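You operate a simulated robot arm through the tools that you are given. There is no shell and no other tool. Be economical: measure what you need, move in short steps, check, and stop when the job is done.

You are at the controls of a simulated two-armed robot. One attempt, no reset.

JOB
Pack the poster in the brown tube and stand it in the crate.
Fine: hold the tube while the cap comes off and goes back on; leave the white tube. Set down upright: brown tube.
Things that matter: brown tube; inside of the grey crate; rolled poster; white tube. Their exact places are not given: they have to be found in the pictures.

It is judged by the outcome, as a careful person would: the job done as asked, and still so three seconds after it is handed in. It fails if anything else is knocked over, pushed out of place, dropped, spilled or broken. Lids that push on must go on centred and level and be pressed home; caps that screw on are set level and turned clockwise until they are tight.

ROBOT AND FRAMES
Two 6-joint arms with two-finger parallel grippers on one trunk, on a base that drives. Base frame: it is fixed to the floor where the robot stands at the start and does not move with it; the origin is under the middle of the robot, x ahead of it, y to its left, z up; the surface under the hand at the start is at about z = 760. Readings come in mm, degrees, newtons and seconds.
The left shoulder is at the start at [60, 187, 1197], the right one opposite. With the tool pointing down near the work surface each hand reaches from about 100 to 580 mm from the robot's upright axis, wherever it stands, measured 20 degrees to its own side. Places, roughly: inside of the grey crate [500, -600, 800]. Payload 1.57 kg a hand.
Tool frame (each hand has its own): the origin (TCP) lies between the finger pads and is the grasp point; the fingertips stand 30 mm ahead of it; z points along the fingers, y is the line along which they close. Largest opening 110 mm; finger width 24, thickness 12; the body of the gripper, 48 by 112 mm, starts 78 mm behind the TCP.
Orientation is that of the tool frame in the base frame, as a unit quaternion [w, x, y, z]. With the fingers straight down and closing along the base's y, the tool's x points along the base's -x, its y along +y and its z along -z.

CONTROLS
- The arms move only by the tool servo_tool. It takes "left_commands", "right_commands" or both (then of equal length, played together; a hand with none holds still); each is a list of rows, each a list of 3 entries, a list of its own where there are three numbers: the shift along the tool's x, y, z in mm, then the turn, a rotation vector about the tool's x, y, z in degrees, then the finger opening in mm, from 0 to 110. In form: [[[x, y, z], [rx, ry, rz], grip], ...]. A call has 1 to 20 rows; each row is the pose to reach, as a shift and turn from the pose commanded when the call began, along the tool's axes at that moment. A row lasts 0.2 s, in which the tool goes at most 50 mm and 8.6 degrees; a call with a longer step from one row to the next is refused whole, and so is a gripper value outside its range. A pose out of reach is approached as far as the arm can. The call stops where the force on the tool passes 40 N (or 10 N more than at its start, if that is more) or the arm is blocked; 0.2 s more then pass. Each finger travels about 153 mm/s and halts on what it meets, pressing with about 42 N; the grip force reading is that of the motor and also rises with nothing between the fingers. The clock runs only during rows and for 0.2 s after the last one: add rows that repeat a pose to give the fingers time. It gives the time, the measured TCP pose, the force on the tool (base axes), the opening and the grip force at its end, in the units of the frame above (readings bear some noise), with the torque about the TCP (base axes, N m) and any sound that the robot's microphone picked up, and new pictures: "pictures" is both (left out), scene, wrist or none (wrist: the cameras of the hands that moved).
- Cameras (640 x 400 px; columns grow to the right, rows downward): "scene" is now at [11, -18.7, 1732.7]; the picture's right is [-0.26, -0.97, 0.00], its down [-0.78, 0.21, -0.59] and it looks along [0.57, -0.15, -0.81] (base axes); focal length 285 px, centre (320, 200). "left" rides on the left gripper at [70, -16, -141] in its tool frame; the picture's right is [0.23, 0.97, 0.00], its down [-0.85, 0.20, -0.48] and it looks along [-0.47, 0.11, 0.88] (tool axes); focal length 222 px, centre (320, 200). "right" rides on the right gripper at [70, 16, -141] in its tool frame; the picture's right is [-0.23, 0.97, 0.00], its down [-0.86, -0.20, -0.48] and it looks along [-0.47, -0.11, 0.88] (tool axes); focal length 222 px, centre (320, 200).
- raise_lower(by): slides the trunk up (or, below 0, down) by that many mm; the arms and the scene camera ride with it, the base frame stays. It gives what a move gives, with no picture.
- roll_base(legs): drives the robot by 1 to 6 legs, each [ahead, left, turn to the left] in mm, mm and degrees, along the robot's own axes; the way and the turn of a leg run together, so that a leg with both is an arc; at most 1500 mm and 180 degrees a leg. The arms and the cameras ride along, it lands a little off, and it stops where it bumps. It gives what a move gives, and a new picture of the scene camera.
- pan_tilt(pan, tilt): turns the head with the scene camera to pan (to the left, within 86 degrees either way) and tilt (down, from -29 to 69), counted from straight ahead of the robot. It gives what a move gives, and a new picture of the scene camera.
- probe_pixels(camera, pixels): for up to 12 pixels [column, row] of the newest picture of that camera ("zoom" is the newest enlarged one), the place [x, y, z] in the base frame of the surface seen there, good to about 3 mm. The clock stands still meanwhile.
- enlarge(camera, box): a new picture of the part [left, top, right, bottom] of that camera's present view, enlarged. The clock stands still meanwhile.
- sign_off(): hands the job in; it is judged then, once.

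Keep the steps short. Do not move on a guess: measure, check each grasp and each placing, and mend mistakes. In all there are 80 turns and 260 pictures (those below and enlarged ones count). Leave the grippers open and the arms clear of the work at the hand-in unless told otherwise, and finish with a single line.

The tools are called after "Call:" as name(argument=value, ...) on one line, values as JSON. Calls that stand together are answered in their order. servo_tool: Moves the arms, as the interface text tells. Its arguments: {"type":"object","properties":{"left_commands":{"type":"array","items":{"type":"array"}},"right_commands":{"type":"array","items":{"type":"array"}},"pictures":{"type":"string","enum":["both","scene","wrist","none"]}},"required":[]} The other tools are called the same way: raise_lower (by) slides the trunk up or down; roll_base (legs) drives the base; pan_tilt (pan, tilt) turns the head that bears the scene camera; probe_pixels (camera, pixels) gives the place of the surface under pixels of a picture; enlarge (camera, box) takes an enlarged picture of a part of a camera's view; sign_off () hands the job in.

At the start:

```text
t: 0.0
left_tool_pos: [406.0, -6.3, 1250.0]
left_orientation: [-0.001, 0.001, 1.0, 0.001]
left_ft_force: [0.1, -0.5, -0.3]
left_torque: [0.0, -0.03, -0.01]
left_width: 110.0
left_grasp_force: 0.0
right_tool_pos: [297.9, -334.5, 1381.1]
right_orientation: [-0.001, 0.0, 1.0, 0.0]
right_ft_force: [0.3, 0.3, 0.5]
right_torque: [0.02, 0.02, 0.03]
right_width: 109.9
right_grasp_force: 0.0
trunk travel left (down, up): [-825.0, 165.0]
robot x, y, heading: [3.3, -1.2, 0.2]
head pan, tilt: [-15.1, 53.9]
```

scene: 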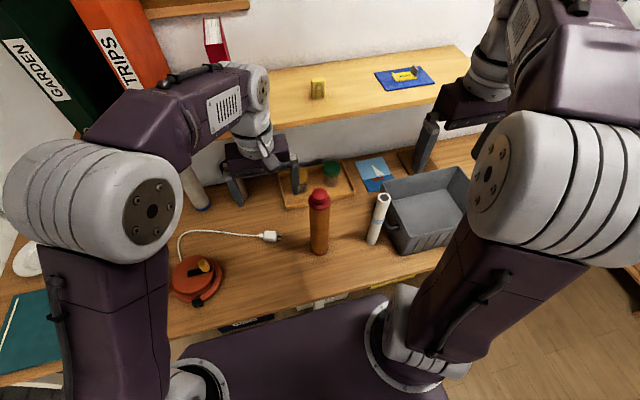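
right: 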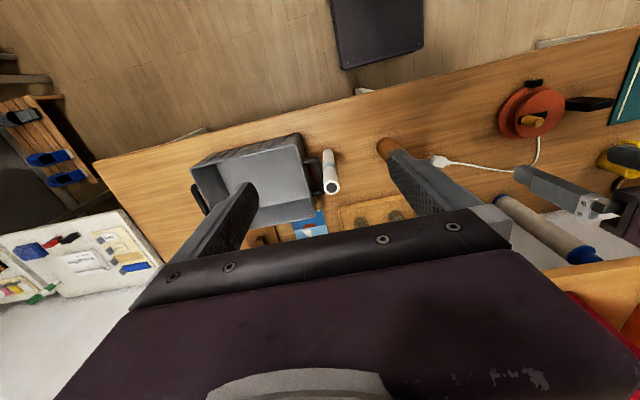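
left: 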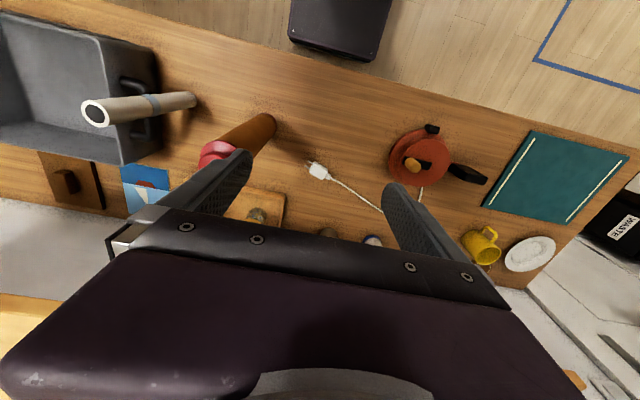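

I see a brown tube with a red cap at (319,220), a white roll standing at (379,218) and the crate at (430,210). I'll enlarge these and probe them.

Call:
enlarge(camera="scene", box=[160, 130, 480, 330])

Call:
probe_pixels(camera="scene", pixels=[[319, 193], [319, 207], [319, 225], [319, 250], [383, 197], [378, 218], [373, 241], [425, 210], [389, 189], [405, 253], [462, 169], [350, 260]])

Call:
enlarge(camera="left", box=[0, 0, 400, 250])

Call:
enlarge(camera="right", box=[160, 90, 480, 290])

```text
2.00 times, centred on (320, 230) of scene
```

zoom: 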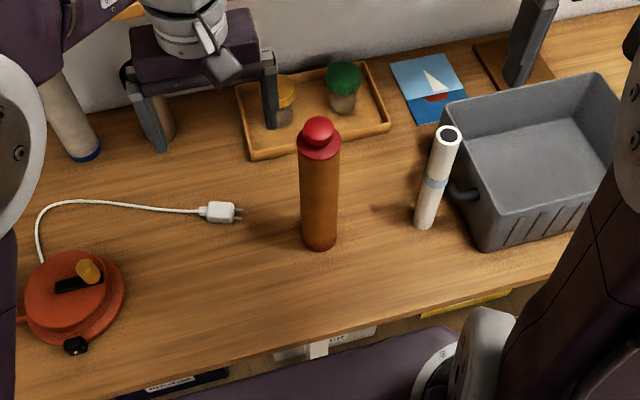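

```text
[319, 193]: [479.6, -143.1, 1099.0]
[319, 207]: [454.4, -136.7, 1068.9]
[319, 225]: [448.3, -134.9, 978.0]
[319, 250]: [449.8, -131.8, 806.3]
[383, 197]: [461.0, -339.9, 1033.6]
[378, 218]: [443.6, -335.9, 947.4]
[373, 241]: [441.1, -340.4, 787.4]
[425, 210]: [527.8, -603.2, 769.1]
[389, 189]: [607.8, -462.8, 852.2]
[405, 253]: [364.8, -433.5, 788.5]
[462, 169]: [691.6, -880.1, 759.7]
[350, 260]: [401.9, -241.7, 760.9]
```

```text
1.60 times, centred on (200, 125) of left
```

zoom: 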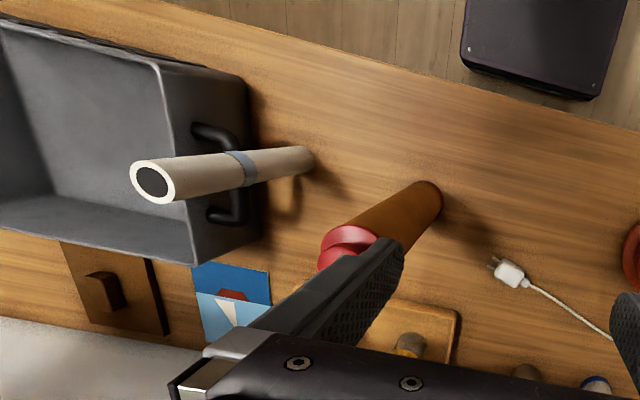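

```text
2.00 times, centred on (320, 190) of right
```

zoom: 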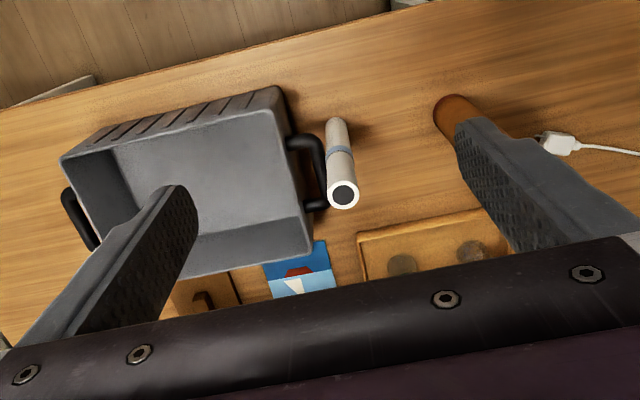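

The brown tube stands near (477,-140) and the poster roll near (460,-340). The white tube with the blue end is further back on the left. I'll pitch the left hand to horizontal, well above everything, and draw it back.

Call:
servo_tool(left_commands=[[[10, 6, 5], [0, -8, 0], 110], [[20, 12, 10], [0, -16, 0], 110], [[30, 18, 15], [0, -24, 0], 110], [[40, 24, 20], [0, -32, 0], 110], [[50, 30, 25], [0, -40, 0], 110], [[60, 36, 30], [0, -48, 0], 110], [[70, 42, 35], [0, -56, 0], 110], [[80, 48, 40], [0, -64, 0], 110], [[90, 54, 45], [0, -72, 0], 110], [[100, 60, 48], [0, -80, 0], 110], [[106, 66, 50], [0, -86, 0], 110], [[106, 66, 50], [0, -90, 0], 110], [[106, 66, 50], [0, -90, 0], 110]], pictures="both")

```text
t: 2.0
left_tool_pos: [335.6, -26.8, 1215.2]
left_orientation: [0.584, -0.001, 0.812, 0.007]
left_ft_force: [9.2, 1.7, 5.4]
left_torque: [-0.03, 0.92, -0.22]
left_width: 110.0
left_grasp_force: 0.1
left hand out of reach, approached as far as the arm can: row 6, 7, 8, 9, 10
right_tool_pos: [296.7, -334.7, 1380.3]
right_orientation: [0.0, 0.0, 1.0, 0.0]
right_ft_force: [0.3, 0.1, 0.1]
right_torque: [-0.02, -0.01, 0.0]
right_width: 109.9
right_grasp_force: 0.0
trunk travel left (down, up): [-825.0, 165.0]
robot x, y, heading: [-0.4, 3.0, 0.1]
head pan, tilt: [-15.1, 53.9]
stopped in row 10 (left hand): the force on the tool passed its limit at 141 N (the readings are from after the stop); the commanded pose is now the measured one
```

scene: 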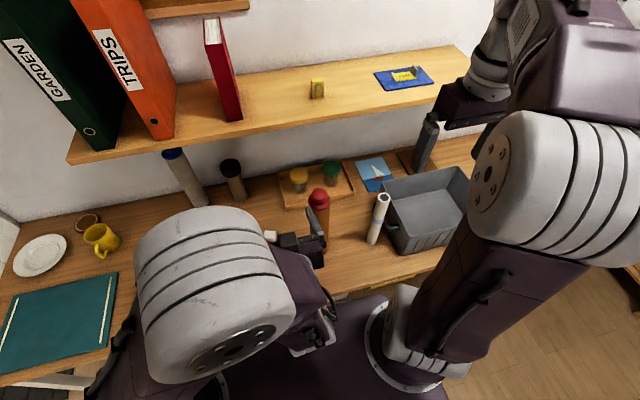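
left: 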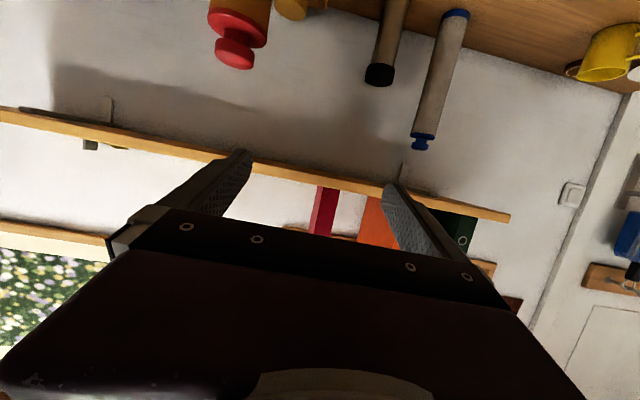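

The arm was limited there and pressed something (a self limit). The scene looks undisturbed. Behind on the left stand a tube with a blue cap and a shorter one with a dark cap, so I'll look closely to tell them apart.

Call:
enlarge(camera="scene", box=[140, 130, 400, 292])

Call:
enlarge(camera="left", box=[180, 0, 500, 200])

Call:
probe_pixels(camera="scene", pixels=[[174, 153], [200, 205], [230, 166], [238, 199], [319, 191], [319, 207], [311, 200], [328, 202], [318, 243], [420, 90], [380, 90], [300, 115]])

```text
2.46 times, centred on (270, 211) of scene
```

zoom: 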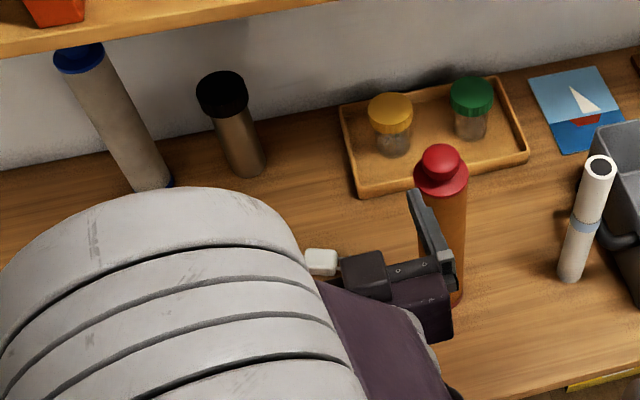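

```text
2.00 times, centred on (340, 100) of left
```

zoom: 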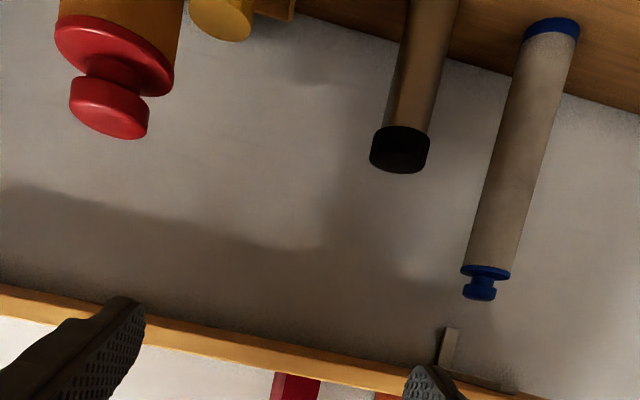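

```text
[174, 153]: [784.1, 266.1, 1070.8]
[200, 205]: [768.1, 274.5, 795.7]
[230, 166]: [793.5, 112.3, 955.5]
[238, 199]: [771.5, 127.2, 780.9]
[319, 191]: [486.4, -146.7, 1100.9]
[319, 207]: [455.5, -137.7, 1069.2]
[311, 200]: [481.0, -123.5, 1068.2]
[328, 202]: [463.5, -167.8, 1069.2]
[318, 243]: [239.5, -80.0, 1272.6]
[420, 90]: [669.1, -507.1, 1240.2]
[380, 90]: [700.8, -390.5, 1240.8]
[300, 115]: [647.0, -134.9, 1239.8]
```

The brown tube with the red knobbed cap is the one to use, about 310 mm tall. The poster is about 275 mm, and the blue-capped one is the white tube to leave alone. I'll bring the left hand left and down and finish the pitch, keeping clear of the body.

Call:
servo_tool(left_commands=[[[16, 18, 5], [0, 0, 0], 110], [[35, 36, 10], [0, 0, 0], 110], [[54, 54, 15], [0, -3, 0], 110], [[73, 72, 20], [0, -7, 0], 110], [[92, 90, 26], [0, -12, 0], 110], [[111, 107, 32], [0, -18, 0], 110], [[111, 107, 32], [0, -18, 0], 110]], pictures="scene")

```text
t: 3.6
left_tool_pos: [357.8, -23.9, 1289.9]
left_orientation: [0.702, 0.0, 0.712, 0.008]
left_ft_force: [-1.6, 0.2, -0.5]
left_torque: [-0.01, -0.02, 0.02]
left_width: 110.1
left_grasp_force: 0.1
left hand out of reach, approached as far as the arm can: row 1, 2, 3, 4, 5, 6, 7
right_tool_pos: [298.5, -333.8, 1380.4]
right_orientation: [0.001, 0.0, 1.0, 0.001]
right_ft_force: [-0.4, -0.3, 1.3]
right_torque: [-0.01, -0.02, 0.0]
right_width: 110.0
right_grasp_force: 0.1
trunk travel left (down, up): [-825.0, 165.0]
robot x, y, heading: [0.8, -1.1, 0.0]
head pan, tilt: [-15.1, 53.9]
```

scene: 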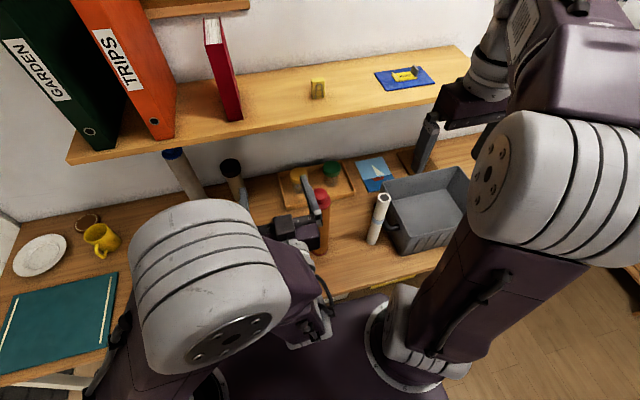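

The hand is now level, but the wrist is folded too near the shoulder. I'll yaw it 70° to point toward -y at this height, which is clear of everything, and move it slightly ahead.

Call:
servo_tool(left_commands=[[[0, 1, 12], [7.8, 0, 0], 110], [[0, 2, 24], [15.6, 0, 0], 110], [[0, 3, 36], [23.4, 0, 0], 110], [[0, 4, 48], [31.2, 0, 0], 110], [[0, 4, 62], [39, 0, 0], 110], [[0, 4, 62], [46.8, 0, 0], 110], [[0, 4, 62], [54.6, 0, 0], 110], [[0, 4, 62], [62.4, 0, 0], 110], [[0, 4, 62], [70, 0, 0], 110], [[0, 4, 62], [70, 0, 0], 110]], pictures="scene")

```text
t: 5.8
left_tool_pos: [221.2, -227.9, 1367.1]
left_orientation: [0.594, 0.372, 0.615, -0.361]
left_ft_force: [1.2, -0.1, -0.4]
left_torque: [-0.01, -0.01, -0.01]
left_width: 110.3
left_grasp_force: 0.0
left hand out of reach, approached as far as the arm can: row 1, 2, 3, 4, 5, 6, 7, 8, 9, 10
right_tool_pos: [298.7, -333.8, 1381.3]
right_orientation: [0.0, 0.0, 1.0, 0.0]
right_ft_force: [-0.1, 0.0, 0.1]
right_torque: [-0.02, 0.04, 0.02]
right_width: 109.9
right_grasp_force: 0.0
trunk travel left (down, up): [-825.0, 165.0]
robot x, y, heading: [-1.3, -1.6, -0.1]
head pan, tilt: [-15.1, 53.9]
```

scene: 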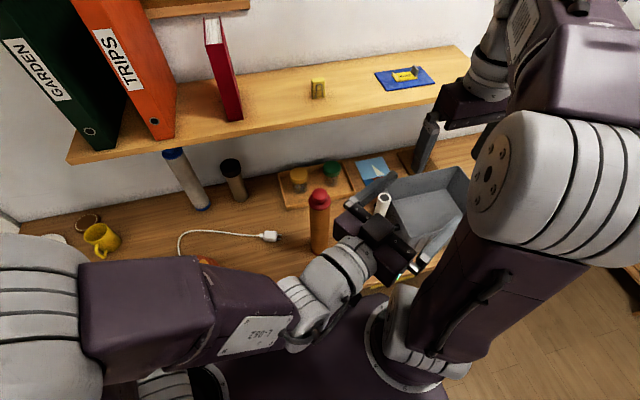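

The arm swung round with its elbow out, and the hand is level and pointing about -62° near the right hand. I'll step it away to the left and forward and see how it follows.

Call:
servo_tool(left_commands=[[[0, 40, -15], [0, 0, 0], 110], [[0, 80, -35], [0, 0, 0], 110], [[0, 120, -55], [0, 0, 0], 110], [[0, 150, -75], [0, 0, 0], 110], [[10, 170, -100], [0, 0, 0], 110], [[10, 170, -100], [0, 0, 0], 110]], pictures="scene")

```text
t: 7.2
left_tool_pos: [220.8, -227.5, 1365.6]
left_orientation: [0.595, 0.371, 0.615, -0.361]
left_ft_force: [-0.9, -0.1, 0.0]
left_torque: [0.02, -0.01, 0.0]
left_width: 110.2
left_grasp_force: 0.0
left hand out of reach, approached as far as the arm can: row 1, 2, 3, 4, 5, 6
right_tool_pos: [296.4, -334.3, 1380.4]
right_orientation: [0.0, 0.0, 1.0, 0.0]
right_ft_force: [0.2, -0.2, 1.0]
right_torque: [0.0, 0.0, 0.04]
right_width: 110.0
right_grasp_force: 0.0
trunk travel left (down, up): [-825.0, 165.0]
robot x, y, heading: [-0.3, 0.7, 0.0]
head pan, tilt: [-15.1, 53.9]
```

scene: 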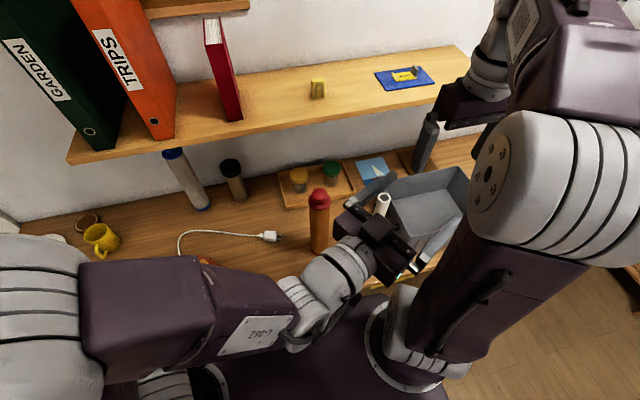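

The hand did not move, so it's stuck at a joint limit. I'll turn the yaw partly back and raise the hand a little.

Call:
servo_tool(left_commands=[[[0, 0, 0], [-8, 0, 0], 110], [[0, 0, 0], [-16, 0, 0], 110], [[0, 0, 0], [-24, 0, 0], 110], [[0, 0, 0], [-32, 0, 0], 110], [[0, 0, 0], [-40, 0, 0], 110], [[0, 0, 0], [-40, 0, 0], 110]], pictures="none")

```text
t: 7.8
left_tool_pos: [225.6, -225.6, 1364.4]
left_orientation: [0.634, 0.302, 0.652, -0.286]
left_ft_force: [2.1, 0.1, -0.2]
left_torque: [-0.05, -0.12, -0.13]
left_width: 110.2
left_grasp_force: 0.0
right_tool_pos: [296.2, -336.2, 1380.8]
right_orientation: [0.0, 0.0, 1.0, 0.0]
right_ft_force: [-0.2, -0.7, 0.0]
right_torque: [0.01, -0.03, -0.02]
right_width: 110.2
right_grasp_force: 0.0
trunk travel left (down, up): [-825.0, 165.0]
robot x, y, heading: [1.7, 1.1, -0.0]
head pan, tilt: [-15.1, 53.9]
stopped in row 2 (left hand): the force on the tool passed its limit at 86 N (the readings are from after the stop); the commanded pose is now the measured one
```

The left fingers are likely touching the right hand. I'll move the right hand away to the right.

Call:
servo_tool(right_commands=[[[0, -40, 0], [0, 0, 0], 110], [[0, -80, 0], [0, 0, 0], 110], [[0, -120, 0], [0, 0, 0], 110], [[0, -150, 0], [0, 0, 0], 110], [[0, -150, 0], [0, 0, 0], 110]], pictures="scene")

```text
t: 8.3
left_tool_pos: [230.1, -227.2, 1364.7]
left_orientation: [0.634, 0.297, 0.656, -0.282]
left_ft_force: [1.0, 0.9, 0.6]
left_torque: [-0.02, 0.04, -0.14]
left_width: 109.9
left_grasp_force: 0.0
right_tool_pos: [297.8, -384.7, 1380.2]
right_orientation: [0.0, 0.001, 1.0, 0.001]
right_ft_force: [-0.3, 0.5, -0.9]
right_torque: [0.01, -0.05, 0.01]
right_width: 109.8
right_grasp_force: 0.1
trunk travel left (down, up): [-825.0, 165.0]
robot x, y, heading: [-3.6, -0.2, 0.1]
head pan, tilt: [-15.1, 53.9]
stopped in row 2 (left hand): the force on the tool passed its limit at 54 N (the readings are from after the stop); the commanded pose is now the measured one
```

scene: 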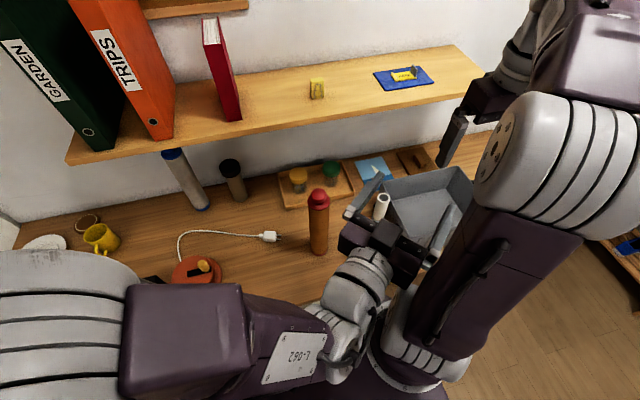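

The left hand's outer finger is against the right upper arm. I'll back the left hand off to the left.

Call:
servo_tool(left_commands=[[[0, 15, -25], [0, 0, 0], 110], [[0, 45, -45], [0, 0, 0], 110], [[0, 80, -65], [0, 0, 0], 110], [[0, 110, -79], [0, 0, 0], 110], [[0, 137, -79], [0, 0, 0], 110], [[0, 137, -79], [0, 0, 0], 110]], pictures="scene")

```text
t: 9.7
left_tool_pos: [299.8, -144.9, 1429.4]
left_orientation: [0.633, 0.297, 0.656, -0.284]
left_ft_force: [0.5, -0.2, -0.1]
left_torque: [0.0, 0.0, -0.01]
left_width: 110.0
left_grasp_force: 0.0
left hand out of reach, approached as far as the arm can: row 1, 2, 3, 4, 5, 6
right_tool_pos: [297.8, -382.3, 1381.4]
right_orientation: [0.0, 0.001, 1.0, 0.0]
right_ft_force: [-0.1, -1.4, 0.4]
right_torque: [0.05, -0.01, -0.03]
right_width: 110.3
right_grasp_force: 0.0
trunk travel left (down, up): [-825.0, 165.0]
robot x, y, heading: [1.5, 1.7, 0.1]
head pan, tilt: [-15.1, 53.9]
```

scene: 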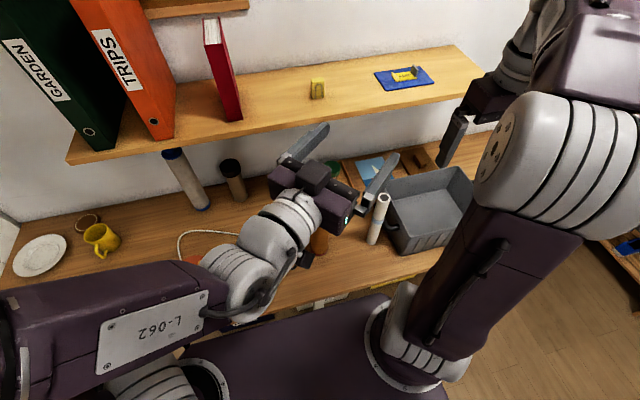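

The hand seems to be held at its inner reach limit. I'll move it outward, ahead and left, staying above and short of the shelf.

Call:
servo_tool(left_commands=[[[0, 36, 10], [0, 0, 0], 110], [[0, 72, 20], [0, 0, 0], 110], [[0, 108, 30], [0, 0, 0], 110], [[0, 144, 40], [0, 0, 0], 110], [[0, 170, 50], [0, 0, 0], 110], [[0, 170, 50], [0, 0, 0], 110]], pictures="scene")

```text
t: 11.1
left_tool_pos: [312.1, -140.5, 1432.6]
left_orientation: [0.634, 0.295, 0.656, -0.282]
left_ft_force: [-0.2, 0.9, -1.0]
left_torque: [0.0, -0.02, -0.02]
left_width: 110.3
left_grasp_force: 0.0
left hand out of reach, approached as far as the arm can: row 1, 2, 3, 4, 5, 6
right_tool_pos: [296.2, -381.2, 1381.5]
right_orientation: [0.0, 0.001, 1.0, 0.0]
right_ft_force: [0.6, 0.0, -1.4]
right_torque: [-0.03, -0.02, 0.0]
right_width: 110.3
right_grasp_force: 0.2
trunk travel left (down, up): [-825.0, 165.0]
robot x, y, heading: [0.9, 2.0, 0.0]
head pan, tilt: [-15.1, 53.9]
```

scene: 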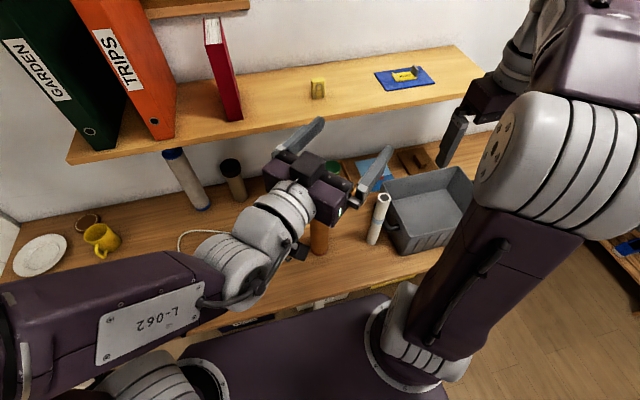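

It's hanging at a wrist limit in the yawed pose. I'll turn back to pointing straight ahead, which was reachable before.

Call:
servo_tool(left_commands=[[[0, 0, 0], [-8, 0, 0], 110], [[0, 0, 0], [-16, 0, 0], 110], [[0, 0, 0], [-24, 0, 0], 110], [[0, 0, 0], [-32, 0, 0], 110], [[0, 0, 0], [-40, 0, 0], 110], [[0, 0, 0], [-47, 0, 0], 110], [[0, 0, 0], [-47, 0, 0], 110]], pictures="scene")

```text
t: 12.7
left_tool_pos: [312.0, -130.9, 1432.6]
left_orientation: [0.699, 0.019, 0.714, 0.005]
left_ft_force: [-0.8, -0.5, 0.8]
left_torque: [0.0, 0.02, 0.0]
left_width: 110.1
left_grasp_force: 0.0
right_tool_pos: [297.6, -382.2, 1379.5]
right_orientation: [-0.003, 0.001, 1.0, 0.002]
right_ft_force: [0.5, -0.3, 1.3]
right_torque: [-0.01, 0.01, 0.0]
right_width: 109.9
right_grasp_force: 0.1
trunk travel left (down, up): [-825.0, 165.0]
robot x, y, heading: [-1.7, -0.1, -0.0]
head pan, tilt: [-15.1, 53.9]
```

scene: 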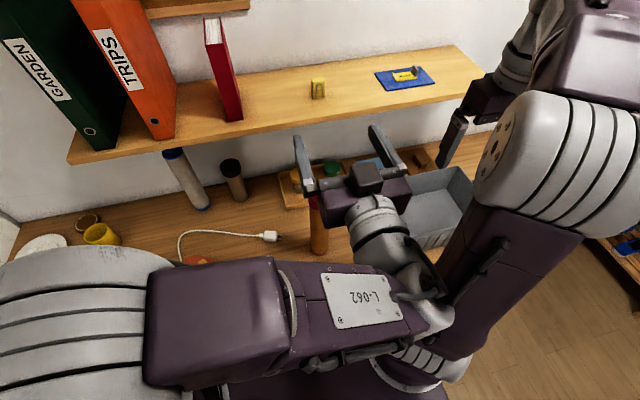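

The hand is level and pointing straight ahead at (312,-131,1433). The commanded pose follows the reached one. I'll lower it straight down in front of the tube, with the tips at x≈342 and the tube face at about 449.

Call:
servo_tool(left_commands=[[[40, 0, 0], [0, 0, 0], 110], [[80, 0, 0], [0, 0, 0], 110], [[120, 0, 0], [0, 0, 0], 110], [[160, 0, 0], [0, 0, 0], 110], [[200, 0, 0], [0, 0, 0], 110], [[200, 0, 0], [0, 0, 0], 110]], pictures="scene")

```text
t: 13.4
left_tool_pos: [308.6, -122.4, 1404.5]
left_orientation: [0.7, -0.051, 0.709, -0.07]
left_ft_force: [-0.2, -0.4, 0.6]
left_torque: [0.01, 0.0, 0.02]
left_width: 109.9
left_grasp_force: 0.1
right_tool_pos: [295.6, -381.4, 1381.8]
right_orientation: [0.001, 0.0, 1.0, -0.001]
right_ft_force: [0.4, 0.0, -0.4]
right_torque: [-0.01, 0.05, 0.01]
right_width: 110.2
right_grasp_force: 0.1
trunk travel left (down, up): [-825.0, 165.0]
robot x, y, heading: [1.1, -1.2, -0.1]
head pan, tilt: [-15.1, 53.9]
stopped in row 3 (left hand): the arm was blocked; the commanded pose is now the measured one
```

scene: 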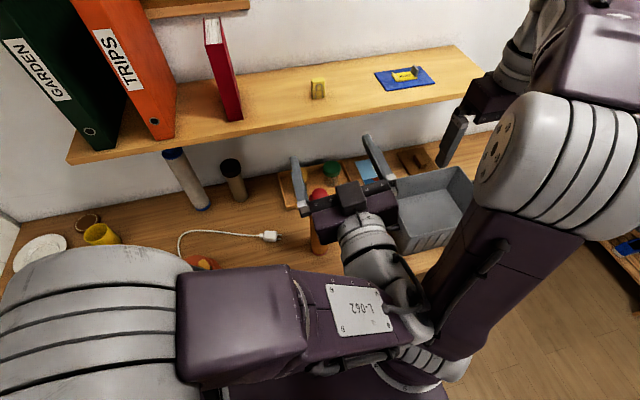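

The left wrist jams against the right upper arm, so this is a bad configuration. I'll back the base off 250 mm for free room, then unfold the arm to the tool-down pose.

Call:
roll_base(legs=[[-250, 0, 0]])

Call:
servo_tool(left_commands=[[[-10, 10, 10], [0, 8, 0], 110], [[-20, 20, 20], [0, 16, 0], 110], [[-25, 40, 30], [0, 24, 0], 110], [[-30, 60, 40], [0, 32, 0], 110], [[-30, 80, 50], [0, 40, 0], 110], [[-30, 100, 60], [0, 48, 0], 110], [[-30, 120, 70], [0, 56, 0], 110], [[-30, 130, 80], [0, 64, 0], 110], [[-30, 130, 90], [0, 72, 0], 110], [[-30, 130, 100], [0, 80, 0], 110], [[-30, 130, 100], [0, 88, 0], 110], [[-30, 130, 100], [0, 88, 0], 110]], pictures="scene")

```text
t: 15.2
left_tool_pos: [62.4, -122.9, 1404.6]
left_orientation: [0.699, -0.051, 0.71, -0.072]
left_ft_force: [-0.1, -0.2, -1.0]
left_torque: [0.0, 0.01, 0.02]
left_width: 109.9
left_grasp_force: 0.1
right_tool_pos: [50.1, -382.8, 1381.1]
right_orientation: [0.0, -0.001, 1.0, -0.001]
right_ft_force: [-0.4, 0.0, 0.4]
right_torque: [-0.02, 0.04, -0.02]
right_width: 110.0
right_grasp_force: 0.1
trunk travel left (down, up): [-825.0, 165.0]
robot x, y, heading: [-250.1, 3.5, 0.0]
head pan, tilt: [-15.1, 53.9]
```

scene: 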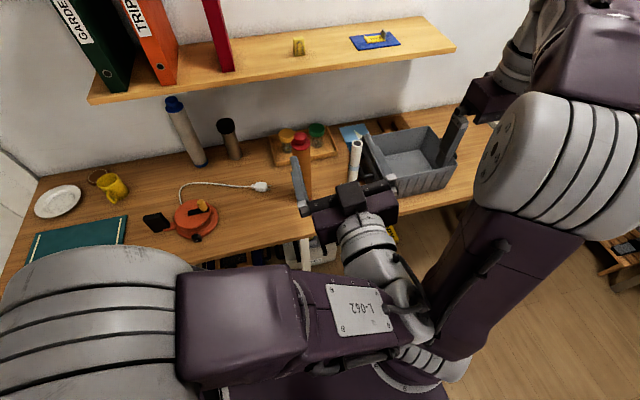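

```text
t: 17.8
left_tool_pos: [163.4, 8.0, 1411.9]
left_orientation: [0.011, 0.014, 0.996, -0.087]
left_ft_force: [-0.8, 0.0, -0.2]
left_torque: [0.05, -0.06, 0.02]
left_width: 110.2
left_grasp_force: 0.1
right_tool_pos: [46.6, -381.9, 1381.7]
right_orientation: [0.001, 0.0, 1.0, -0.001]
right_ft_force: [0.2, 0.0, -0.8]
right_torque: [-0.04, -0.03, -0.02]
right_width: 109.8
right_grasp_force: 0.1
trunk travel left (down, up): [-825.0, 165.0]
robot x, y, heading: [-250.6, -3.3, 0.1]
head pan, tilt: [-15.1, 53.9]
```

scene: 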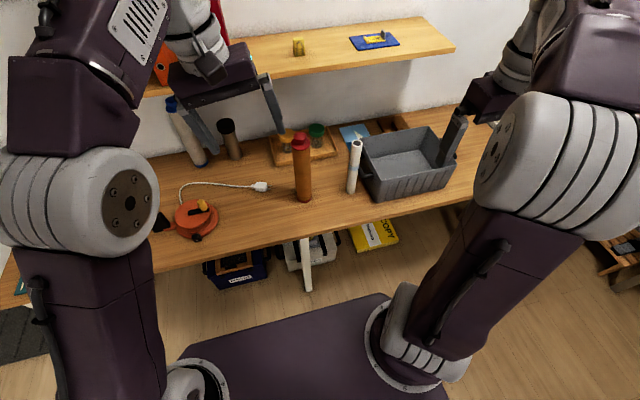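

The arm is back in its normal configuration. I'll square the hand, then pitch it to level while moving it forward and down over the free area in front of the table.

Call:
servo_tool(left_commands=[[[-11, 5, 27], [-4, 0, 0], 110], [[-22, 10, 54], [-8, 0, 0], 110], [[-34, 15, 81], [-10, 0, 0], 110], [[-34, 15, 81], [-10, 0, 0], 110]], pictures="none")

Call:
servo_tool(left_commands=[[[-15, -1, 8], [0, -8, 0], 110], [[-30, -2, 16], [0, -16, 0], 110], [[-45, -3, 25], [0, -24, 0], 110], [[-60, -4, 35], [0, -32, 0], 110], [[-75, -5, 50], [0, -40, 0], 110], [[-90, -6, 68], [0, -48, 0], 110], [[-105, -7, 86], [0, -56, 0], 110], [[-120, -8, 105], [0, -64, 0], 110], [[-135, -8, 125], [0, -72, 0], 110], [[-150, -8, 145], [0, -80, 0], 110], [[-150, -8, 165], [0, -88, 0], 110], [[-150, -8, 180], [0, -90, 0], 110], [[-150, -8, 180], [0, -90, 0], 110]], pictures="scene")

```text
t: 18.8
left_tool_pos: [200.5, 6.5, 1330.5]
left_orientation: [0.011, 0.011, 1.0, 0.0]
left_ft_force: [0.0, -1.1, 0.3]
left_torque: [-0.03, 0.0, 0.02]
left_width: 110.0
left_grasp_force: 0.0
right_tool_pos: [48.6, -381.6, 1382.3]
right_orientation: [0.0, 0.0, 1.0, -0.001]
right_ft_force: [0.3, 0.1, -0.3]
right_torque: [0.01, -0.03, 0.0]
right_width: 110.0
right_grasp_force: 0.0
trunk travel left (down, up): [-825.0, 165.0]
robot x, y, heading: [-248.9, -2.5, -0.2]
head pan, tilt: [-15.1, 53.9]
```

```text
t: 21.6
left_tool_pos: [362.3, -11.3, 1157.2]
left_orientation: [0.715, 0.009, 0.699, -0.004]
left_ft_force: [0.3, 0.3, 0.4]
left_torque: [0.0, 0.0, -0.03]
left_width: 109.8
left_grasp_force: 0.0
left hand out of reach, approached as far as the arm can: row 11, 12, 13
right_tool_pos: [47.9, -381.5, 1381.6]
right_orientation: [0.002, 0.0, 1.0, -0.001]
right_ft_force: [-0.2, 0.6, -0.5]
right_torque: [0.03, 0.01, 0.0]
right_width: 110.1
right_grasp_force: 0.1
trunk travel left (down, up): [-825.0, 165.0]
robot x, y, heading: [-247.1, 3.1, -0.2]
head pan, tilt: [-15.1, 53.9]
```

scene: 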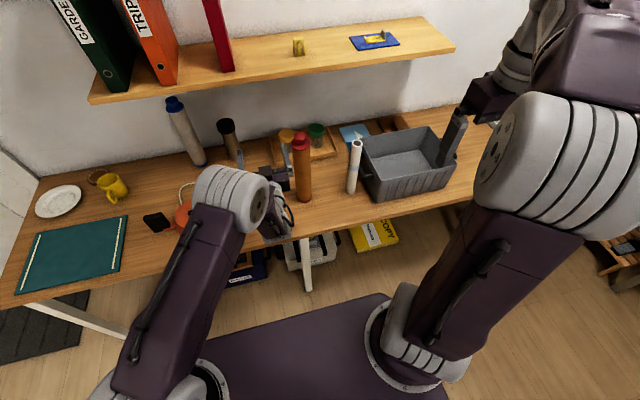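

The hand is now level near its inner limit. I'll move it down and to the right in front of the table, then drive the base forward to slide the open fingers round the tube.

Call:
servo_tool(left_commands=[[[27, -16, -11], [0, 0, 0], 110], [[54, -33, -22], [0, 0, 0], 110], [[80, -50, -34], [0, 0, 0], 110], [[106, -66, -45], [0, 0, 0], 110], [[133, -83, -56], [0, 0, 0], 110], [[160, -99, -67], [0, 0, 0], 110], [[186, -116, -79], [0, 1.3, 0], 110], [[212, -132, -90], [0, 1.3, 0], 110], [[212, -132, -90], [0, 1.3, 0], 110]], pictures="scene")

```text
t: 23.8
left_tool_pos: [297.4, -125.0, 959.2]
left_orientation: [0.714, -0.02, 0.7, 0.004]
left_ft_force: [-0.6, -0.7, -0.3]
left_torque: [-0.01, 0.04, -0.02]
left_width: 110.1
left_grasp_force: 0.1
left hand out of reach, approached as far as the arm can: row 1
right_tool_pos: [47.6, -381.1, 1381.3]
right_orientation: [0.001, 0.0, 1.0, 0.0]
right_ft_force: [-0.2, -0.2, 0.6]
right_torque: [0.03, -0.02, -0.01]
right_width: 109.9
right_grasp_force: 0.1
trunk travel left (down, up): [-825.0, 165.0]
robot x, y, heading: [-250.9, -1.6, -0.1]
head pan, tilt: [-15.1, 53.9]
stopped in row 9 (left hand): the arm was blocked; the commanded pose is now the measured one
```

scene: 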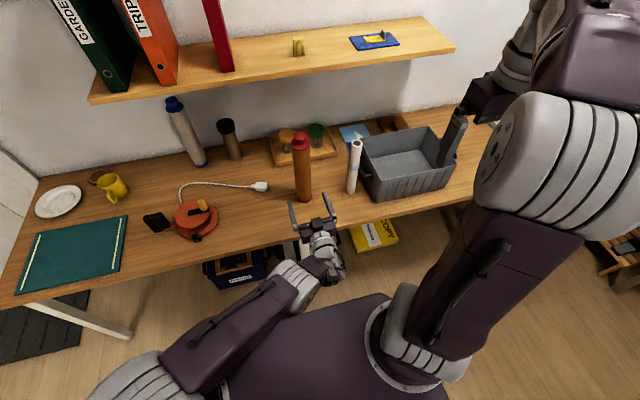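

It was blocked slightly, but the pose is good: level, at (297,-125,959) in front of the tube. Next I'll measure the tube's edges and see it from the wrist camera.

Call:
enlarge(camera="scene", box=[240, 110, 400, 210])

Call:
enlarge(camera="left", box=[0, 0, 640, 400])

```text
4.00 times, centred on (320, 160) of scene
```

zoom: 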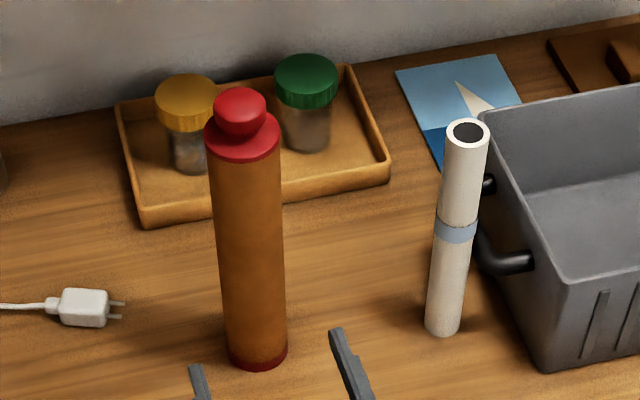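

```text
1.00 times, centred on (320, 200) of left (not enlarged: the box is as wide or as high as the picture)
```

zoom: 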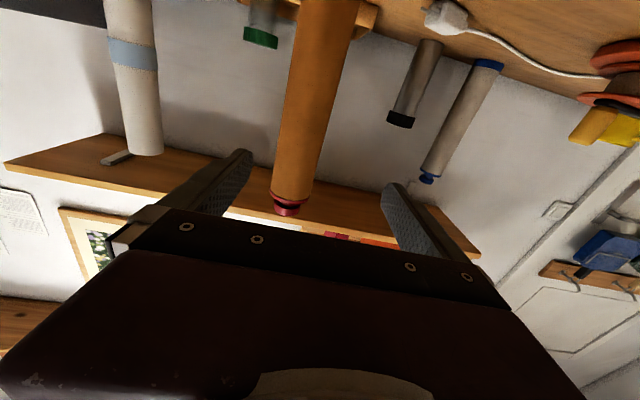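

Call:
probe_pixels(camera="scene", pixels=[[302, 172], [296, 172], [309, 172], [302, 160], [303, 190], [301, 148], [300, 136], [300, 142], [353, 160], [358, 160], [356, 148], [351, 190]])

Call:
probe_pixels(camera="left", pixels=[[290, 190], [302, 150], [320, 60], [285, 150], [320, 150], [288, 211], [145, 110], [145, 150]])

```text
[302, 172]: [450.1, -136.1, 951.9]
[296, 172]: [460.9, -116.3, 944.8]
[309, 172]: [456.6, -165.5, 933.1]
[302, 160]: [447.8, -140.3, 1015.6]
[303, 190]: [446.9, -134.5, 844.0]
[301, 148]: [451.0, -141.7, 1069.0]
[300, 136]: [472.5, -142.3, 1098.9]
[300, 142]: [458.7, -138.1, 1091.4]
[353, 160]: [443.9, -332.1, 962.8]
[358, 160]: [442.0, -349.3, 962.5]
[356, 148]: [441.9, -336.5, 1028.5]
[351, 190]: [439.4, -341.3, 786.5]
```

```text
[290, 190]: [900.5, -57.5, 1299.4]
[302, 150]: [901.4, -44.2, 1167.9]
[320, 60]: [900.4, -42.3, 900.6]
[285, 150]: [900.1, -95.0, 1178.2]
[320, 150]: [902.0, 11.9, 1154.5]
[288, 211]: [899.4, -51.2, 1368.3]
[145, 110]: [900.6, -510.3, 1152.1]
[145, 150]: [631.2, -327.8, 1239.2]
```

The tube axis is at (478,-140) with radius about 30; the poster axis is at (461,-340) with radius about 20. I'll drive 100 ahead and 15 right, then check.

Call:
roll_base(legs=[[80, -15, 0]])

Call:
enlarge(camera="left", box=[0, 0, 640, 400])

```text
t: 24.8
left_tool_pos: [372.8, -139.8, 961.4]
left_orientation: [0.715, -0.02, 0.699, 0.003]
left_ft_force: [-0.5, 0.4, 0.2]
left_torque: [0.02, 0.01, -0.03]
left_width: 110.0
left_grasp_force: 0.1
right_tool_pos: [121.3, -395.9, 1383.9]
right_orientation: [0.003, 0.001, 1.0, -0.001]
right_ft_force: [-0.7, 0.8, 0.5]
right_torque: [-0.03, -0.06, 0.02]
right_width: 110.1
right_grasp_force: 0.1
trunk travel left (down, up): [-825.0, 165.0]
robot x, y, heading: [-168.1, -15.6, -0.3]
head pan, tilt: [-15.1, 53.9]
```

scene: 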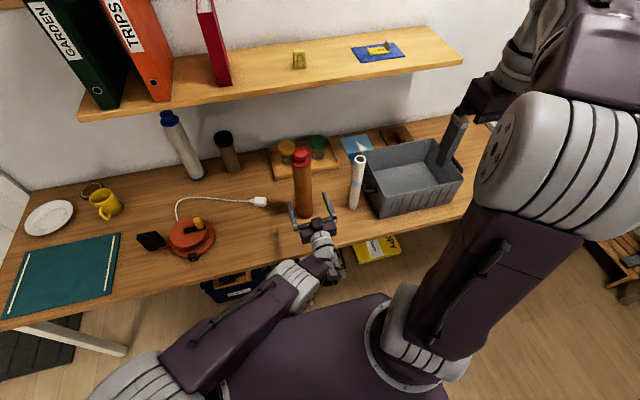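

```text
1.00 times, centred on (320, 200) of left (not enlarged: the box is as wide or as high as the picture)
```

zoom: 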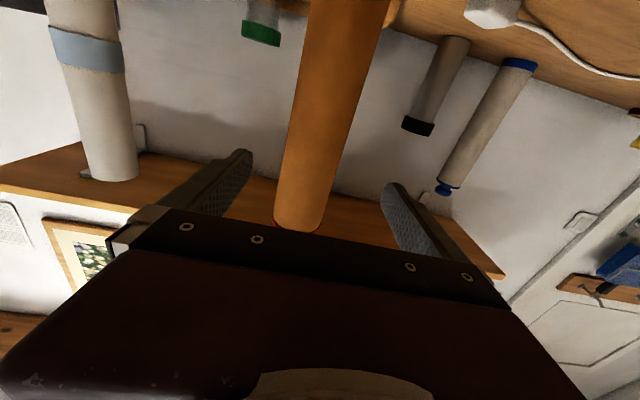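

The tube is centred between the fingers and needs about 105 mm more. I'll drive 100 ahead.

Call:
roll_base(legs=[[100, 0, 0]])

Call:
enlarge(camera="left", box=[0, 0, 640, 400])

```text
t: 26.0
left_tool_pos: [473.4, -140.1, 961.5]
left_orientation: [0.714, -0.02, 0.699, 0.003]
left_ft_force: [-0.7, 0.8, 0.3]
left_torque: [-0.02, -0.02, 0.04]
left_width: 109.9
left_grasp_force: 0.1
right_tool_pos: [222.5, -396.8, 1382.4]
right_orientation: [0.002, 0.0, 1.0, -0.001]
right_ft_force: [-1.2, 0.6, 0.3]
right_torque: [-0.01, 0.01, -0.01]
right_width: 110.1
right_grasp_force: 0.1
trunk travel left (down, up): [-825.0, 165.0]
robot x, y, heading: [-70.2, -17.2, -0.0]
head pan, tilt: [-15.1, 53.9]
```

scene: 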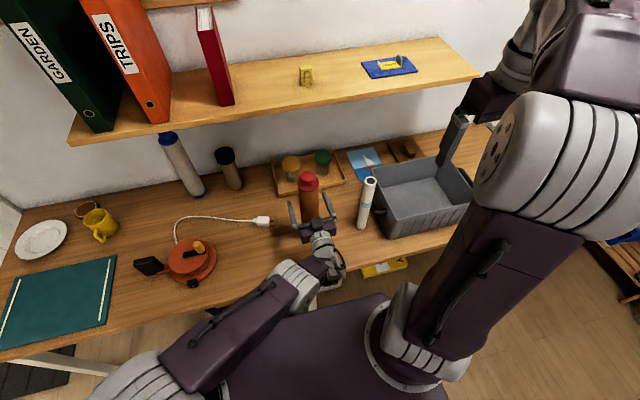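

```text
1.00 times, centred on (320, 200) of left (not enlarged: the box is as wide or as high as the picture)
```

zoom: 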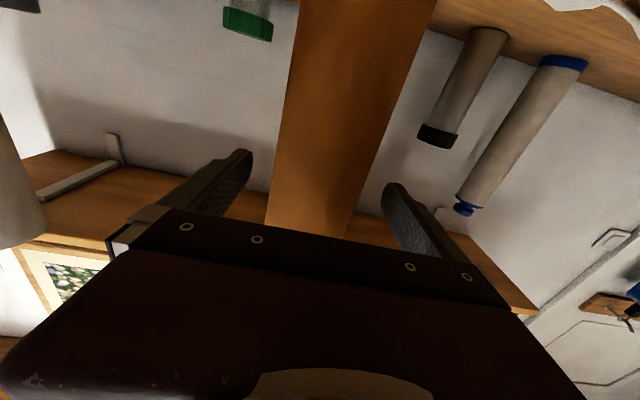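

The TCP is at (473,-140), within 5 mm of the tube axis. I'll close gently onto the tube.

Call:
servo_tool(left_commands=[[[0, 0, 0], [0, 0, 0], 80], [[0, 0, 0], [0, 0, 0], 66], [[0, 0, 0], [0, 0, 0], 58], [[0, 0, 0], [0, 0, 0], 50], [[0, 0, 0], [0, 0, 0], 50]], pictures="scene")

```text
t: 27.2
left_tool_pos: [475.6, -138.8, 962.0]
left_orientation: [0.714, -0.02, 0.7, 0.004]
left_ft_force: [0.1, 3.4, 8.6]
left_torque: [0.95, -0.2, -0.03]
left_width: 62.9
left_grasp_force: 42.0
right_tool_pos: [222.8, -396.3, 1383.1]
right_orientation: [0.002, 0.001, 1.0, -0.002]
right_ft_force: [-0.1, -0.2, -0.3]
right_torque: [0.02, -0.02, 0.01]
right_width: 110.0
right_grasp_force: 0.1
trunk travel left (down, up): [-825.0, 165.0]
robot x, y, heading: [-74.9, -17.5, -0.2]
head pan, tilt: [-15.1, 53.9]
```

scene: 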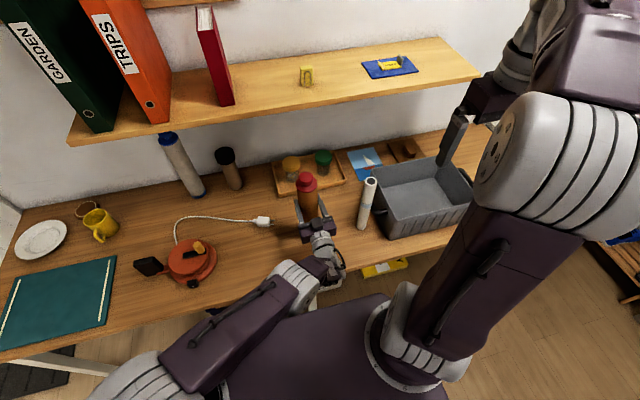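

The tube is held at width 62.9. I'll bring the right hand over the knob at z 1180, passing above everything, and probe the cap position.

Call:
servo_tool(right_commands=[[[-25, 25, 15], [0, 0, 0], 110], [[-51, 51, 35], [0, 0, 0], 110], [[-76, 77, 55], [0, 0, 0], 110], [[-102, 102, 75], [0, 0, 0], 110], [[-127, 128, 95], [0, 0, 0], 110], [[-153, 154, 115], [0, 0, 0], 110], [[-178, 179, 140], [0, 0, 0], 110], [[-204, 205, 165], [0, 0, 0], 110], [[-230, 230, 185], [0, 0, 0], 110], [[-255, 256, 203], [0, 0, 0], 110], [[-255, 256, 203], [0, 0, 0], 110]], pictures="both")

Call:
probe_pixels(camera="scene", pixels=[[306, 176], [306, 185], [306, 190], [300, 188], [314, 189], [300, 180], [312, 180]])

```text
t: 29.6
left_tool_pos: [474.6, -140.3, 962.1]
left_orientation: [0.715, -0.02, 0.699, 0.003]
left_ft_force: [1.1, 3.1, 12.4]
left_torque: [1.03, -0.38, -0.04]
left_width: 62.8
left_grasp_force: 41.9
right_tool_pos: [480.6, -141.1, 1179.6]
right_orientation: [0.002, 0.0, 1.0, -0.001]
right_ft_force: [0.3, 0.4, 0.0]
right_torque: [0.02, -0.04, 0.0]
right_width: 110.2
right_grasp_force: 0.1
trunk travel left (down, up): [-825.0, 165.0]
robot x, y, heading: [-69.8, -14.6, -0.0]
head pan, tilt: [-15.1, 53.9]
```

scene: 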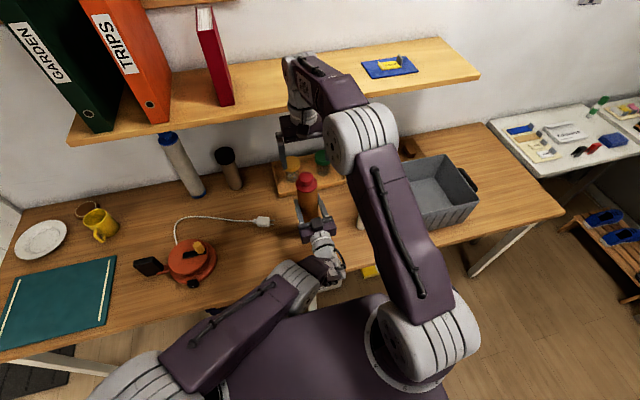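
right: 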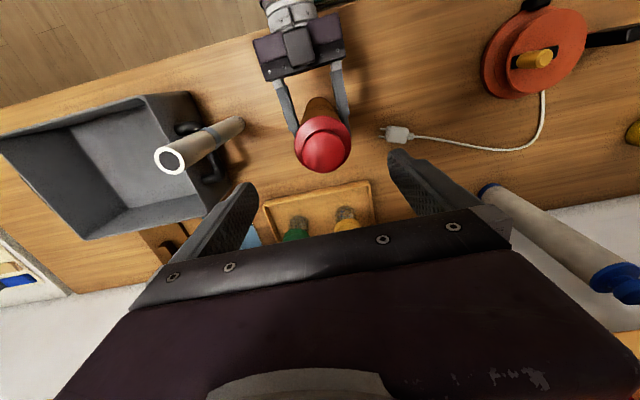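

```text
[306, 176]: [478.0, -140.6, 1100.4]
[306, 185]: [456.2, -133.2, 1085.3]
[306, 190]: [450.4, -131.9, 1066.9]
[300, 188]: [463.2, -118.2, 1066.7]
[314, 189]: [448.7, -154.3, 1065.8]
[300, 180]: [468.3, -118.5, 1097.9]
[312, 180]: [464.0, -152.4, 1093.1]
```

Call:
probe_pixels(camera="right", pixels=[[323, 152], [300, 152], [347, 152], [323, 133], [323, 168], [304, 135], [345, 135], [185, 160], [165, 158], [181, 152]])

Call:
enlarge(camera="right", box=[240, 60, 400, 160])

```text
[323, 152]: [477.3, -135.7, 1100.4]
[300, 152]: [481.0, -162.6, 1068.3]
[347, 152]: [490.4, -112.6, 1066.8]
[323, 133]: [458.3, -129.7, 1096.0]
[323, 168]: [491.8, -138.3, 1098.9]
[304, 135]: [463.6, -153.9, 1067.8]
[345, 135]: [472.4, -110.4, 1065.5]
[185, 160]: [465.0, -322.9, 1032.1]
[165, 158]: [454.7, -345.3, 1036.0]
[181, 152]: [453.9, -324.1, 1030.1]
```

```text
4.00 times, centred on (320, 110) of right
```

zoom: 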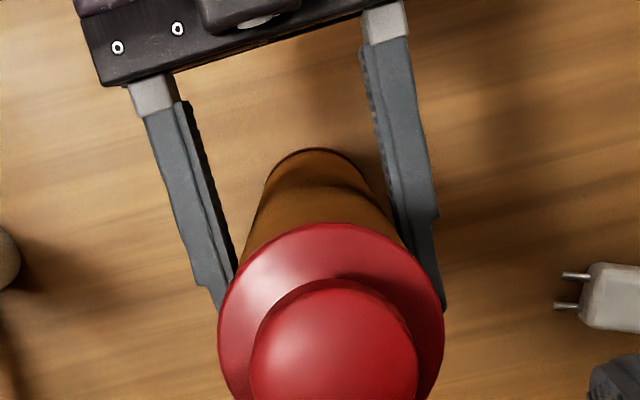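

The knob centre is about (477,-137), its top at 1100, flange top at 1068. I'll lower to TCP z 1105 with the tips just above the flange and close on the knob.

Call:
servo_tool(right_commands=[[[3.5, 4, 25], [0, 0, 0], 100], [[3.5, 4, 50], [0, 0, 0], 90], [[3.5, 4, 68], [0, 0, 0], 80], [[3.5, 4, 75], [0, 0, 0], 70], [[3.5, 4, 75], [0, 0, 0], 55], [[3.5, 4, 75], [0, 0, 0], 40], [[3.5, 4, 75], [0, 0, 0], 25], [[3.5, 4, 75], [0, 0, 0], 25]], pictures="both")

```text
t: 31.4
left_tool_pos: [475.1, -139.4, 960.9]
left_orientation: [0.714, -0.019, 0.7, 0.003]
left_ft_force: [1.1, 1.6, 13.9]
left_torque: [0.82, -0.07, 0.0]
left_width: 63.2
left_grasp_force: 41.5
right_tool_pos: [476.3, -137.2, 1104.3]
right_orientation: [0.002, 0.0, 1.0, -0.001]
right_ft_force: [-0.6, -0.2, 0.0]
right_torque: [-0.02, -0.01, -0.02]
right_width: 42.2
right_grasp_force: 42.0
trunk travel left (down, up): [-825.0, 165.0]
robot x, y, heading: [-70.5, -12.2, -0.3]
head pan, tilt: [-15.1, 53.9]
heard: snap
```

scene: 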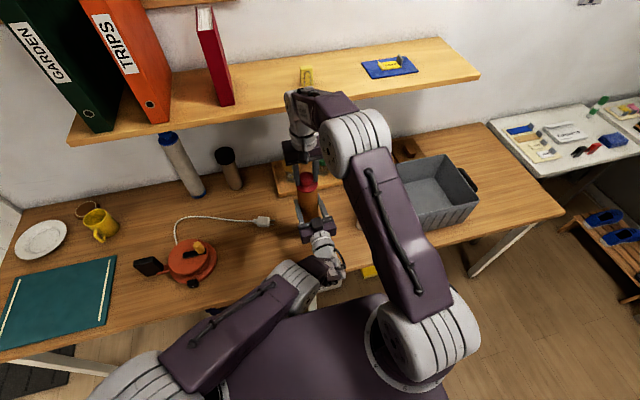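
right: 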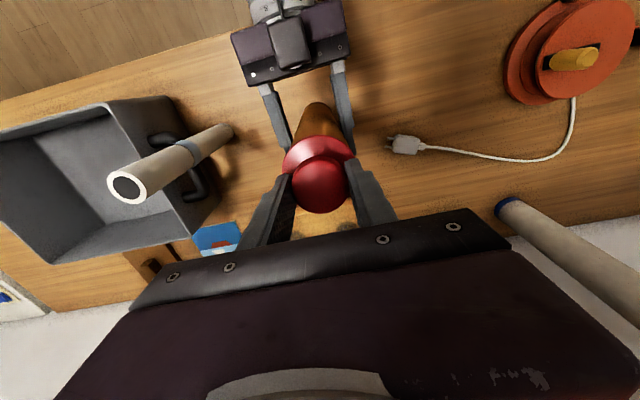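

I'm gripping the knob at width 42. I heard a snap, which is possibly the press-on cap shifting. I'll pull straight up in small steps.

Call:
servo_tool(right_commands=[[[0, 0, -3], [0, 0, 0], 25], [[0, 0, -6], [0, 0, 0], 25], [[0, 0, -10], [0, 0, 0], 25], [[0, 0, -15], [0, 0, 0], 25], [[0, 0, -20], [0, 0, 0], 25]], pictures="scene")

Call:
enlarge(camera="scene", box=[250, 130, 370, 205])

```text
t: 32.6
left_tool_pos: [474.6, -139.2, 960.8]
left_orientation: [0.714, -0.019, 0.7, 0.003]
left_ft_force: [0.0, 2.5, 12.8]
left_torque: [0.85, 0.01, -0.02]
left_width: 63.1
left_grasp_force: 42.1
right_tool_pos: [477.2, -137.3, 1125.8]
right_orientation: [0.002, 0.001, 1.0, -0.003]
right_ft_force: [0.5, 0.2, 0.4]
right_torque: [0.02, 0.0, -0.02]
right_width: 42.0
right_grasp_force: 42.5
trunk travel left (down, up): [-825.0, 165.0]
robot x, y, heading: [-70.4, -10.0, -0.3]
head pan, tilt: [-15.1, 53.9]
```

scene: 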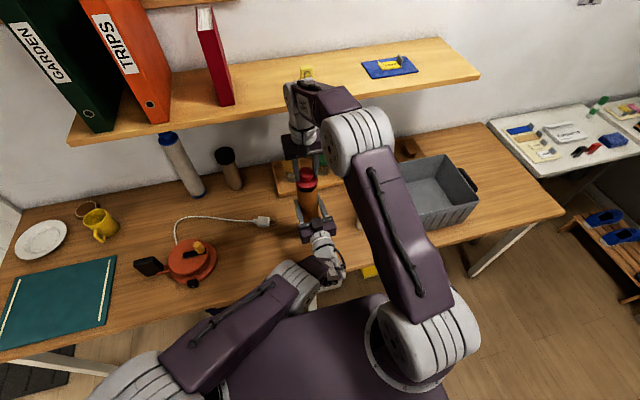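

```text
5.33 times, centred on (310, 168) of scene
```

zoom: 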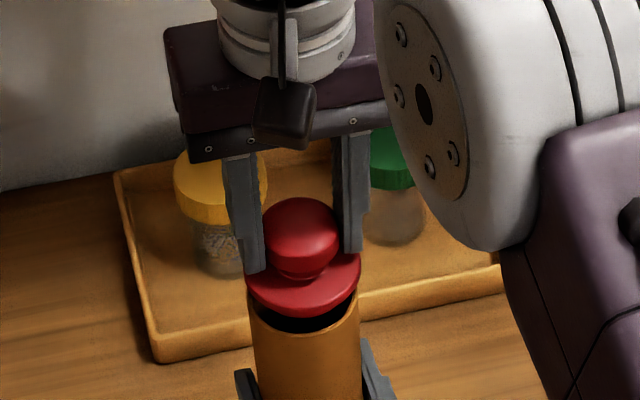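

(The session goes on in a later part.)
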